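You operate a simulated robot arm through the tools that you are given. There is no shell and no other tool. Be economical: measure what you need, move in short steps, check, and stop when the job is done.

Carry out the task below with a simulated robot arm. There is one attempt and no reset: what you move stays moved.

TASK
Put the white jug on top of the grey sheet.
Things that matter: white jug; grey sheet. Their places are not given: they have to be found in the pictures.

It is judged by the outcome, as a careful person would: the job done as asked, and still so three seconds after it is handed in. It fails if anything else is knocked over, pushed out of place, dropped, spilled or broken.

THE ROBOT
A 7-joint arm with a two-finger parallel gripper, fixed in place. Base frame: the origin is at the foot of the arm, x ahead of it, y to its left, z up; the work surface is at about z = 860. Lengths are in mm, angles in rad, forces in N, time in s.
With the tool pointing down near the work surface it reaches from about 300 to 700 mm from the base axis. Its first joint turns from -1.152 to 1.152 rad. Payload 1.57 kg.
Tool frame: the origin (TCP) lies between the finger pads and is the grasp point; the fingertips stand 30 mm ahead of it; z points along the fingers, y is the line along which they close. The gripper opens to 110 mm. The fingers are 24 mm wide and 12 mm thick; the gripper's body (48 by 112 mm) begins 78 mm behind the TCP.
Orientation is told as [roll, pitch, yaw] about the base's x, y, z axes, in that order, counted from this pose: with the fingers straight down and closing along the base's y, the tool's x points along the base's -x, its y along +y and its z along -z.

THE INTERFACE
- The arm moves only by the tool send_rows. Its argument "moves" is a list of rows, each a list of 7 numbers: the shift along the base's x, y, z in cm, then the turn, a rotation vector about the base's x, y, z in rad, then the finger opening in cm, from 0 to 11. In form: [[dx, dy, dz, ax, ay, az, jaw], ...]. A call has 1 to 8 rows; each row shifts and turns the commanded pose from where the row before left it. A row lasts 0.2 s, in which the tool goes at most 50 mm and 0.15 rad; a call with a longer step from one row to the next is refused whole, and so is a gripper value outside its range. A pose out of reach is approached as far as the arm can. The call stops where the force on the tool passes 40 N (or 10 N more than at its start, if that is more) or the arm is blocked; 0.2 s more then pass. The fingers move at their own pace (about 108 mm/s each) and stop on an object; they squeeze with about 31 N. The grip force told is the motor's: it shows also when the fingers shut on nothing. Time passes only in rows, and 0.2 s behind the last, so rows that do not move let the fingers close. It gives the time, the measured TCP pose, the force on the tool (base axes), the opening and the grip force at its end, in the units of the frame above (readings bear some noise).
- Cameras (640 x 400 px; columns grow to the right, rows downward): "scene" is fixed at [148.8, -387.4, 1390.8]; the picture's right is [0.88, -0.47, 0.00], its down [-0.33, -0.61, -0.72] and it looks along [0.34, 0.64, -0.69] (base axes); focal length 351 px, centre (320, 200). "wrist" rides on the gripper at [-36, 0, -80] in the tool frame; the picture's right is [0.00, -1.00, 0.00], its down [0.97, 0.00, -0.24] and it looks along [0.24, 0.00, 0.97] (tool axes); focal length 218 px, centre (320, 200).
- capture(camera): a new picture of that camera. No time passes.
- measure_at(camera, pixels): for up to 12 pixels [column, row] of the newest picture of that camera ("zoom" is the newest enlarged one), the place [x, y, z] in the base frame of the surface seen there, good to about 3 mm. No time passes.
- enlarge(camera, box): a new picture of the part [left, top, right, bottom] of that camera's present view, enlarged. No time passes.
- sign_off(): hands the job in; it is judged then, once.

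Work in short steps. Measure before you move; look again where a grasp or a placing could have gone wrong, and mend it. You have 60 turns and 16 pictures in all, the two below and enlarged ones among them. Open the gripper and draw the arm clear of the work before you hand the job in, unless the task says otherwise; then end with one line.

The tools are called after "Request:" by a JSON object that holds its "method" and its "body". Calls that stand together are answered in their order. send_rows: Moves the arm, as the interface text tells. Its arguments: {"type":"object","properties":{"moves":{"type":"array","items":{"type":"array","items":{"type":"number"}}}},"required":["moves"]} The other tools are called the same way: capture (camera) takes a picture; measure_at (camera, pixels) gives the place of the surface under pixels of a picture; enlarge (camera, box) takes an enlarged picture of a part of a camera's view; sign_off () hands the job in.

At the start:

```text
time: 0.0
tcp_pos: [304.4, -122.9, 1142.3]
tcp_rot: [0.001, 0.0, 0.0]
ft_force: [-0.7, -1.5, -0.6]
width: 109.8
gripper_force: 0.0
```

scene: 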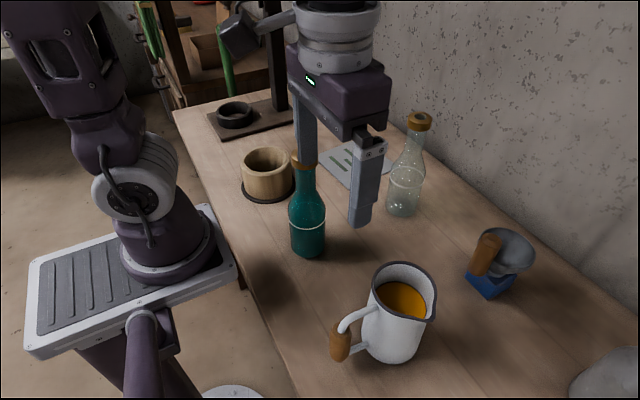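
wrist: 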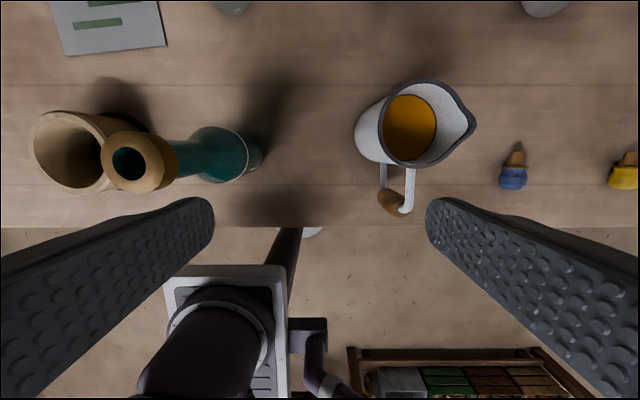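

The jug (with orange liquid) is at scene (398,310), the grey sheet at about (355,160), partly behind the gripper. I'll measure both.

Request:
{"method": "measure_at", "body": {"camera": "scene", "pixels": [[404, 264], [436, 300], [398, 318], [378, 275], [400, 300], [365, 345], [415, 350], [390, 362], [340, 343], [352, 318], [372, 305], [432, 318]]}}

Request:
{"method": "measure_at", "body": {"camera": "wrist", "pixels": [[60, 50], [165, 45], [155, 3], [100, 30], [410, 82], [475, 122], [410, 165], [380, 125], [395, 200], [410, 180], [384, 175], [232, 5]]}}

Request:
{"method": "enlarge", "body": {"camera": "scene", "box": [220, 90, 460, 240]}}

```text
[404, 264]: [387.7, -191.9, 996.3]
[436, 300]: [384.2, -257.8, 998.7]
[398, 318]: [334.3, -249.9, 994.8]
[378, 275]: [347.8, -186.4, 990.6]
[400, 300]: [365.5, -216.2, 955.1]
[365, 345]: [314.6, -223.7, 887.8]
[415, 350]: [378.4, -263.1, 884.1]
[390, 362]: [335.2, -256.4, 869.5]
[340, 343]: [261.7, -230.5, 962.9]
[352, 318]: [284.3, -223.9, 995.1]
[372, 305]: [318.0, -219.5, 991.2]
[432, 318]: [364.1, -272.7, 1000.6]
```

```text
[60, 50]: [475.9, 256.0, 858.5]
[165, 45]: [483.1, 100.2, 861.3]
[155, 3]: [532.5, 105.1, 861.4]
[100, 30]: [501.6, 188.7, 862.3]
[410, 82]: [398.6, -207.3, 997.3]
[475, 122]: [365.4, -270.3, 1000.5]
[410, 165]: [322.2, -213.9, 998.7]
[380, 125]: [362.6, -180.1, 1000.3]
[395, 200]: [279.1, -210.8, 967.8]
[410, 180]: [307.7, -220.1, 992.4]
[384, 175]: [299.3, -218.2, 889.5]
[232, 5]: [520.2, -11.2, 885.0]
```

```text
2.67 times, centred on (340, 165) of scene
```

zoom: 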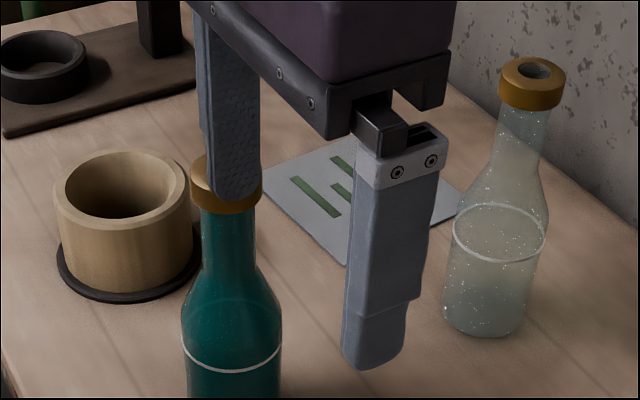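

Next I'll get the sheet's corners, the bottles and the surroundings.

Request:
{"method": "measure_at", "body": {"camera": "zoom", "pixels": [[266, 176], [335, 142], [456, 208], [346, 262], [305, 215], [530, 70], [500, 105], [445, 310], [490, 330], [230, 380], [205, 200], [130, 165]]}}

Request:
{"method": "measure_at", "body": {"camera": "scene", "pixels": [[307, 254], [292, 235], [325, 225], [302, 160], [420, 114], [403, 213], [388, 200], [418, 205], [490, 265], [510, 235], [268, 200], [290, 165]]}}

```text
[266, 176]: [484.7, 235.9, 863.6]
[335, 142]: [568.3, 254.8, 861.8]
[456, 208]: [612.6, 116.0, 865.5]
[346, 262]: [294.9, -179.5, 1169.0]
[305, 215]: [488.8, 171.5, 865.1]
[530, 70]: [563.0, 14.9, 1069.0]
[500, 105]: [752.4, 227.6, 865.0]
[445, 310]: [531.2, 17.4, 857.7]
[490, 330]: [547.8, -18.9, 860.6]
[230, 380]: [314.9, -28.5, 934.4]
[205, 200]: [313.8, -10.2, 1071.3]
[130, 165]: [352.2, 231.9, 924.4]
```

```text
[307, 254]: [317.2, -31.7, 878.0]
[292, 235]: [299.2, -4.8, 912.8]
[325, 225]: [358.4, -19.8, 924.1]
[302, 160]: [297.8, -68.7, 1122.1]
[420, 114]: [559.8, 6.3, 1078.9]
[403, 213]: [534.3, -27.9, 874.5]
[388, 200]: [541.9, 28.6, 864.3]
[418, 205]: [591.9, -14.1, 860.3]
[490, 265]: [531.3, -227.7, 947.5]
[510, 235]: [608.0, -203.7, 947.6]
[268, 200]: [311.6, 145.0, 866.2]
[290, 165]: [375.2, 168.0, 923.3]
```

The sheet spans about x 480–615, y 100–240. The jug axis is near (360,-220), with the spout toward -y and the handle toward -x. I'll grip diagonally (yaw -0.785) to miss both, so I go above the jug now and turn.

Request:
{"method": "send_rows", "body": {"moves": [[0.93, -1.63, 0, 0, 0, -0.131, 11], [0.93, -1.63, 0, 0, 0, -0.131, 11], [0.93, -1.63, 0, 0, 0, -0.131, 11], [0.93, -1.63, 0, 0, 0, -0.131, 11], [0.93, -1.63, 0, 0, 0, -0.131, 11], [0.93, -1.63, 0, 0, 0, -0.131, 11], [0, 0, 0, 0, 0, 0, 11]]}}

Request:
{"method": "capture", "body": {"camera": "wrist"}}

Request:
{"method": "capture", "body": {"camera": "scene"}}

```text
time: 1.6
tcp_pos: [361.0, -219.6, 1143.3]
tcp_rot: [0.0, 0.0, -0.789]
ft_force: [0.0, 0.2, 0.7]
width: 110.0
gripper_force: 0.2
```

```text
12 pictures are left
```

wrist: 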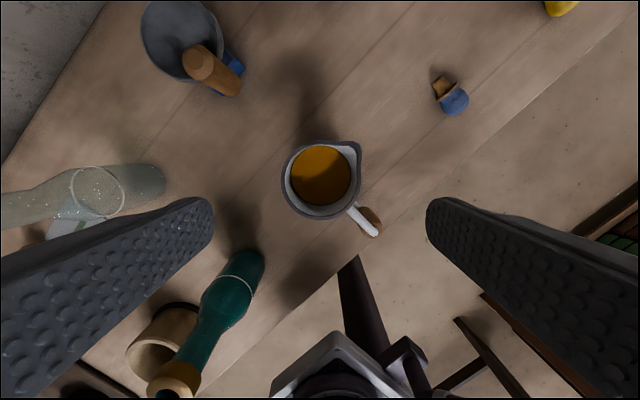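

```text
11 pictures are left
```

scene: 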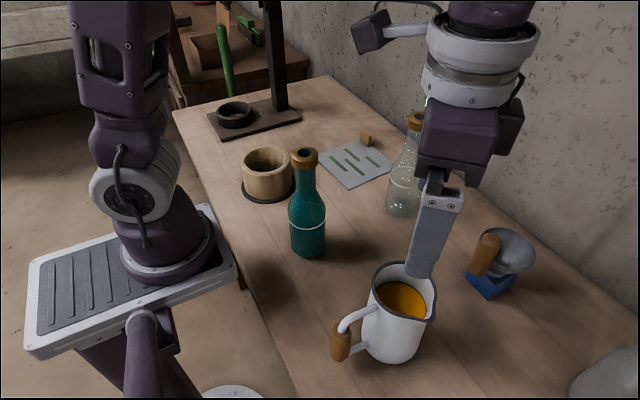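

The sheet is now visible, with corners near (320,157), (353,188), (393,162) and (365,140), and a small block stands at its far corner. I'll measure these and the jug rim.

Request:
{"method": "measure_at", "body": {"camera": "scene", "pixels": [[324, 157], [352, 186], [388, 163], [356, 142], [356, 163], [367, 137], [367, 144], [305, 152], [303, 160], [386, 210], [268, 150], [280, 110]]}}

Request:
{"method": "measure_at", "body": {"camera": "wrist", "pixels": [[284, 180], [318, 143], [320, 217], [357, 150], [353, 195], [300, 210], [293, 155], [372, 232], [352, 208], [318, 175], [335, 212], [340, 144]]}}

```text
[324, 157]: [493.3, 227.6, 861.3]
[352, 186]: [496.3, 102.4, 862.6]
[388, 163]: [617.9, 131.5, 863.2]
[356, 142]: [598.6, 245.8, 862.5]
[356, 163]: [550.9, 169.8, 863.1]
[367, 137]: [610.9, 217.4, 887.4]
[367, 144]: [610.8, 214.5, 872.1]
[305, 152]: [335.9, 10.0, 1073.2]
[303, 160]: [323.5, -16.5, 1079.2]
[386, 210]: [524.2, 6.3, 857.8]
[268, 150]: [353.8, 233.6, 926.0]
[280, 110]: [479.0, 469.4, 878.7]
```

```text
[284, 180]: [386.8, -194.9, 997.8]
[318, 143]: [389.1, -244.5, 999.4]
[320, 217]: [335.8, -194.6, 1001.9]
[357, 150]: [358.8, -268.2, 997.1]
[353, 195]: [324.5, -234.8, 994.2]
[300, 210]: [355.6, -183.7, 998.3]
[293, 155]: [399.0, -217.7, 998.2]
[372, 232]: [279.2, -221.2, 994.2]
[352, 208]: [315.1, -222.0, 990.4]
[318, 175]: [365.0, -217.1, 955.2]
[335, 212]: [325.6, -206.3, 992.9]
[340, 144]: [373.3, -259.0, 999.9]
```

The rim centre is about (362,-220), which matches the TCP. I descend to z≈942, straddling the jug diagonally.

Request:
{"method": "send_rows", "body": {"moves": [[0.1, 0, -4, 0, 0, 0, 11], [0, 0, -4, 0, 0, 0, 11], [0, 0, -3, 0, 0, 0, 11], [0, 0, -3, 0, 0, 0, 11], [0, 0, -2, 0, 0, 0, 11], [0, 0, -2, 0, 0, 0, 11], [0, 0, -2, 0, 0, 0, 11], [0, 0, -0.1, 0, 0, 0, 11]]}}

Request:
{"method": "capture", "body": {"camera": "wrist"}}

Request:
{"method": "enlarge", "body": {"camera": "scene", "box": [300, 200, 500, 380]}}

```text
time: 3.4
tcp_pos: [361.0, -218.9, 938.2]
tcp_rot: [0.0, 0.0, -0.788]
ft_force: [0.1, -0.5, 0.3]
width: 110.0
gripper_force: 0.1
```

```text
10 pictures are left
```

wrist: 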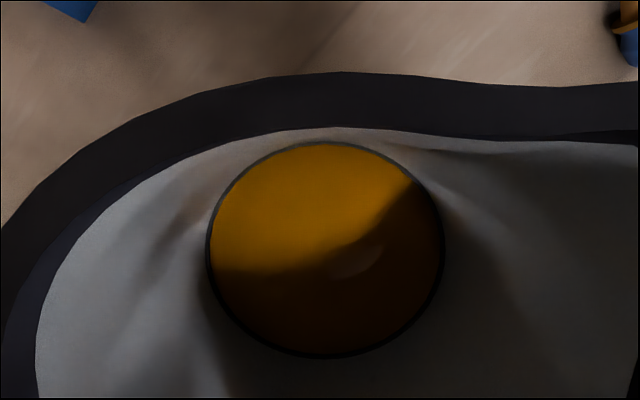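

```text
2.22 times, centred on (400, 290) of scene
```

zoom: 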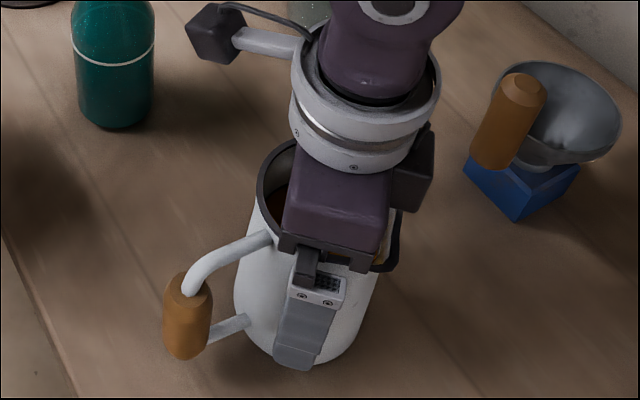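

The fingers straddle the jug, between handle and spout. I close them.

Request:
{"method": "send_rows", "body": {"moves": [[0, 0, 0, 0, 0, 0, 9.5], [0, 0, 0, 0, 0, 0, 8.5], [0, 0, 0, 0, 0, 0, 7], [0, 0, 0, 0, 0, 0, 6], [0, 0, 0, 0, 0, 0, 5], [0, 0, 0, 0, 0, 0, 5]]}}

```text
time: 4.8
tcp_pos: [361.2, -219.7, 939.1]
tcp_rot: [0.001, 0.0, -0.788]
ft_force: [-1.6, -2.6, 0.6]
width: 84.9
gripper_force: 31.0
```

Gripped at 85 mm with 31 N. I lift a little to test the hold.

Request:
{"method": "send_rows", "body": {"moves": [[0, 0, 0.5, 0, 0, 0, 5], [0, 0, 0.5, 0, 0, 0, 5], [0, 0, 1, 0, 0, 0, 5], [0, 0, 1, 0, 0, 0, 5], [0, 0, 0, 0, 0, 0, 5], [0, 0, 0, 0, 0, 0, 5]]}}

Request:
{"method": "capture", "body": {"camera": "scene"}}

```text
time: 6.2
tcp_pos: [361.7, -219.0, 970.0]
tcp_rot: [0.001, 0.0, -0.787]
ft_force: [0.2, 0.4, -7.5]
width: 85.3
gripper_force: 30.8
```

```text
8 pictures are left
```

scene: 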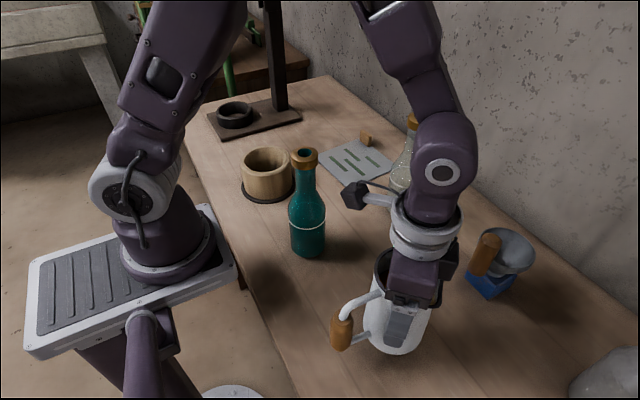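

The jug hangs from the gripper (7.5 N) and the width is steady. I lift it straight up to clear the bottles (tops ≈1080).

Request:
{"method": "send_rows", "body": {"moves": [[0, 0, 1.5, 0, 0, 0, 5], [0, 0, 3, 0, 0, 0, 5], [0, 0, 4, 0, 0, 0, 5], [0, 0, 4, 0, 0, 0, 5], [0, 0, 4, 0, 0, 0, 5], [0, 0, 3, 0, 0, 0, 5], [0, 0, 2, 0, 0, 0, 5], [0, 0, 1, 0, 0, 0, 5]]}}

```text
time: 8.0
tcp_pos: [362.6, -221.3, 1195.8]
tcp_rot: [0.0, 0.0, -0.787]
ft_force: [0.2, 0.8, -8.1]
width: 85.2
gripper_force: 30.7
```

The jug's base is at about 1117, above the bottles. I carry it toward the sheet, turning gradually back to yaw 0.

Request:
{"method": "send_rows", "body": {"moves": [[0.5, 1.0, 0, 0, 0, 0.02, 5], [0.9, 1.9, 0, 0, 0, 0.04, 5], [1.3, 2.8, 0, 0, 0, 0.055, 5], [1.3, 2.8, 0, 0, 0, 0.055, 5], [1.3, 2.8, 0, 0, 0, 0.055, 5], [1.3, 2.8, 0, 0, 0, 0.055, 5], [1.3, 2.8, 0, 0, 0, 0.055, 5], [1.3, 2.5, 0, 0, 0, 0.055, 5]]}}

Request:
{"method": "send_rows", "body": {"moves": [[1.3, 2.8, 0, 0, 0, 0.055, 5], [1.3, 2.8, 0, 0, 0, 0.055, 5], [1.3, 2.8, 0, 0, 0, 0.055, 5], [1.3, 2.8, 0, 0, 0, 0.055, 5], [1.3, 2.8, 0, 0, 0, 0.055, 5], [1.3, 2.5, 0, 0, 0, 0.055, 5], [1.0, 1.8, 0, 0, 0, 0.045, 5], [0.5, 1.0, 0, 0, 0, 0.02, 5]]}}

```text
time: 9.8
tcp_pos: [455.9, -27.3, 1196.4]
tcp_rot: [-0.003, 0.0, -0.396]
ft_force: [0.8, 0.4, -7.2]
width: 84.9
gripper_force: 30.9
```

```text
time: 11.6
tcp_pos: [546.2, 168.7, 1196.7]
tcp_rot: [-0.001, 0.0, -0.002]
ft_force: [0.5, 0.5, -7.1]
width: 85.2
gripper_force: 30.8
```

I've arrived over the sheet at (546,169). I descend most of the way, then look.

Request:
{"method": "send_rows", "body": {"moves": [[0, 0, -1.5, 0, 0, 0, 5], [0, 0, -3, 0, 0, 0, 5], [0, 0, -4, 0, 0, 0, 5], [0, 0, -4, 0, 0, 0, 5], [0, 0, -4, 0, 0, 0, 5], [0, 0, -3, 0, 0, 0, 5], [0, 0, -2, 0, 0, 0, 5], [0, 0, -1, 0, 0, 0, 5]]}}

Request:
{"method": "enlarge", "body": {"camera": "scene", "box": [230, 60, 470, 210]}}

```text
time: 13.4
tcp_pos: [545.6, 166.0, 970.3]
tcp_rot: [0.001, 0.001, -0.003]
ft_force: [-0.3, 0.2, -8.0]
width: 85.0
gripper_force: 31.0
```

```text
2.67 times, centred on (350, 135) of scene
```

zoom: 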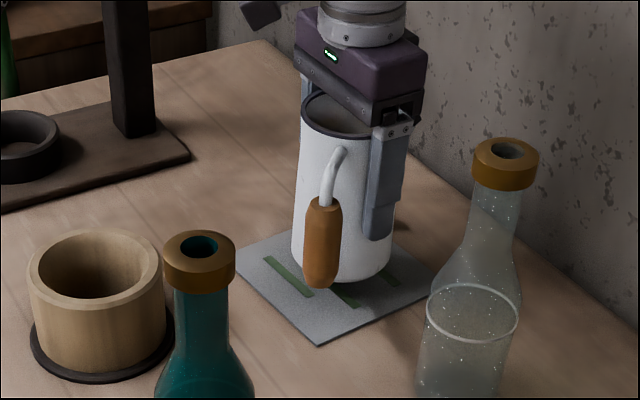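

The jug is over the sheet, clear of the block behind. I lower slowly to contact.

Request:
{"method": "send_rows", "body": {"moves": [[0, 0, -1, 0, 0, 0, 5], [0, 0, -0.8, 0, 0, 0, 5], [0, 0, -0.4, 0, 0, 0, 5], [0, 0, -0.2, 0, 0, 0, 5], [0, 0, -0.2, 0, 0, 0, 5], [0, 0, 0, 0, 0, 0, 5]]}}

```text
time: 14.8
tcp_pos: [546.0, 166.4, 943.7]
tcp_rot: [-0.002, -0.001, -0.002]
ft_force: [0.0, -0.6, -8.0]
width: 85.1
gripper_force: 31.3
```

Request:
{"method": "send_rows", "body": {"moves": [[0, 0, -0.1, 0, 0, 0, 5], [0, 0, -0.1, 0, 0, 0, 5], [0, 0, 0, 0, 0, 0, 5]]}}

```text
time: 15.6
tcp_pos: [547.2, 167.1, 941.6]
tcp_rot: [0.002, 0.0, -0.002]
ft_force: [1.3, 0.9, -4.5]
width: 85.1
gripper_force: 31.0
```

The force is falling from -8 to -4.5 N, so contact has begun. I lower a touch more.

Request:
{"method": "send_rows", "body": {"moves": [[0, 0, -0.1, 0, 0, 0, 5], [0, 0, 0, 0, 0, 0, 5]]}}

```text
time: 16.2
tcp_pos: [546.8, 166.5, 942.5]
tcp_rot: [0.001, -0.003, -0.003]
ft_force: [-2.2, 1.8, 12.3]
width: 85.4
gripper_force: 30.7
```

The jug is now seated. I open the fingers gently.

Request:
{"method": "send_rows", "body": {"moves": [[0, 0, 0, 0, 0, 0, 8.6], [0, 0, 0, 0, 0, 0, 9], [0, 0, 0, 0, 0, 0, 10], [0, 0, 0, 0, 0, 0, 11], [0, 0, 0, 0, 0, 0, 11]]}}

```text
time: 17.4
tcp_pos: [547.5, 166.9, 941.2]
tcp_rot: [0.0, -0.001, -0.001]
ft_force: [0.6, -0.8, 0.0]
width: 110.0
gripper_force: 0.0
```

Released, with no side forces. I rise straight up.

Request:
{"method": "send_rows", "body": {"moves": [[0, 0, 1, 0, 0, 0, 11], [0, 0, 2, 0, 0, 0, 11], [0, 0, 3, 0, 0, 0, 11], [0, 0, 4, 0, 0, 0, 11], [0, 0, 4, 0, 0, 0, 11], [0, 0, 4, 0, 0, 0, 11], [0, 0, 4, 0, 0, 0, 11], [0, 0, 3, 0, 0, 0, 11]]}}

Request:
{"method": "send_rows", "body": {"moves": [[-3, -2, 0, 0, 0, 0, 11], [-3, -2, 0, 0, 0, 0, 11], [-3, -2, 0, 0, 0, 0, 11], [-3, -2, 0, 0, 0, 0, 11], [-1, -1, 0, 0, 0, 0, 11]]}}

Request:
{"method": "capture", "body": {"camera": "scene"}}

Request:
{"method": "capture", "body": {"camera": "wrist"}}

```text
time: 19.2
tcp_pos: [546.4, 168.8, 1194.7]
tcp_rot: [-0.001, -0.001, -0.003]
ft_force: [-0.5, 0.1, 1.3]
width: 109.9
gripper_force: 0.1
```

```text
time: 20.4
tcp_pos: [418.3, 77.1, 1190.6]
tcp_rot: [-0.001, 0.001, -0.001]
ft_force: [0.3, -0.8, 0.3]
width: 110.1
gripper_force: 0.1
```

```text
6 pictures are left
```

scene: 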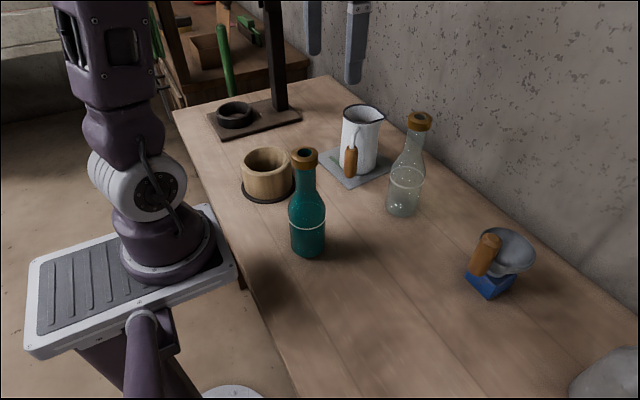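

```text
5 pictures are left
```

wrist: 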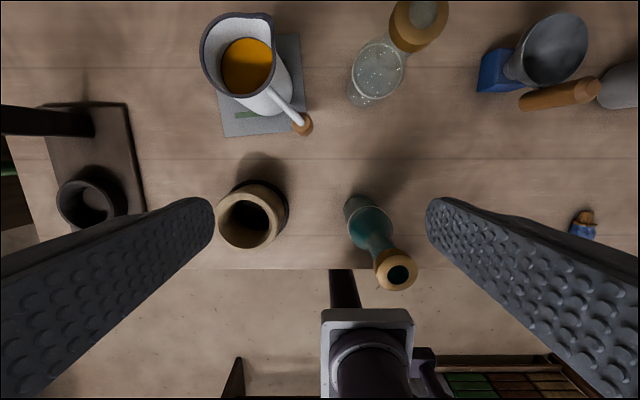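

The jug stands upright on the sheet, everything else is in place, and the arm is clear.

Request:
{"method": "sign_off", "body": {}}

```text
The job is handed in.
```

The white jug is standing upright on the grey sheet; the last pictures show nothing else moved and nothing spilled.
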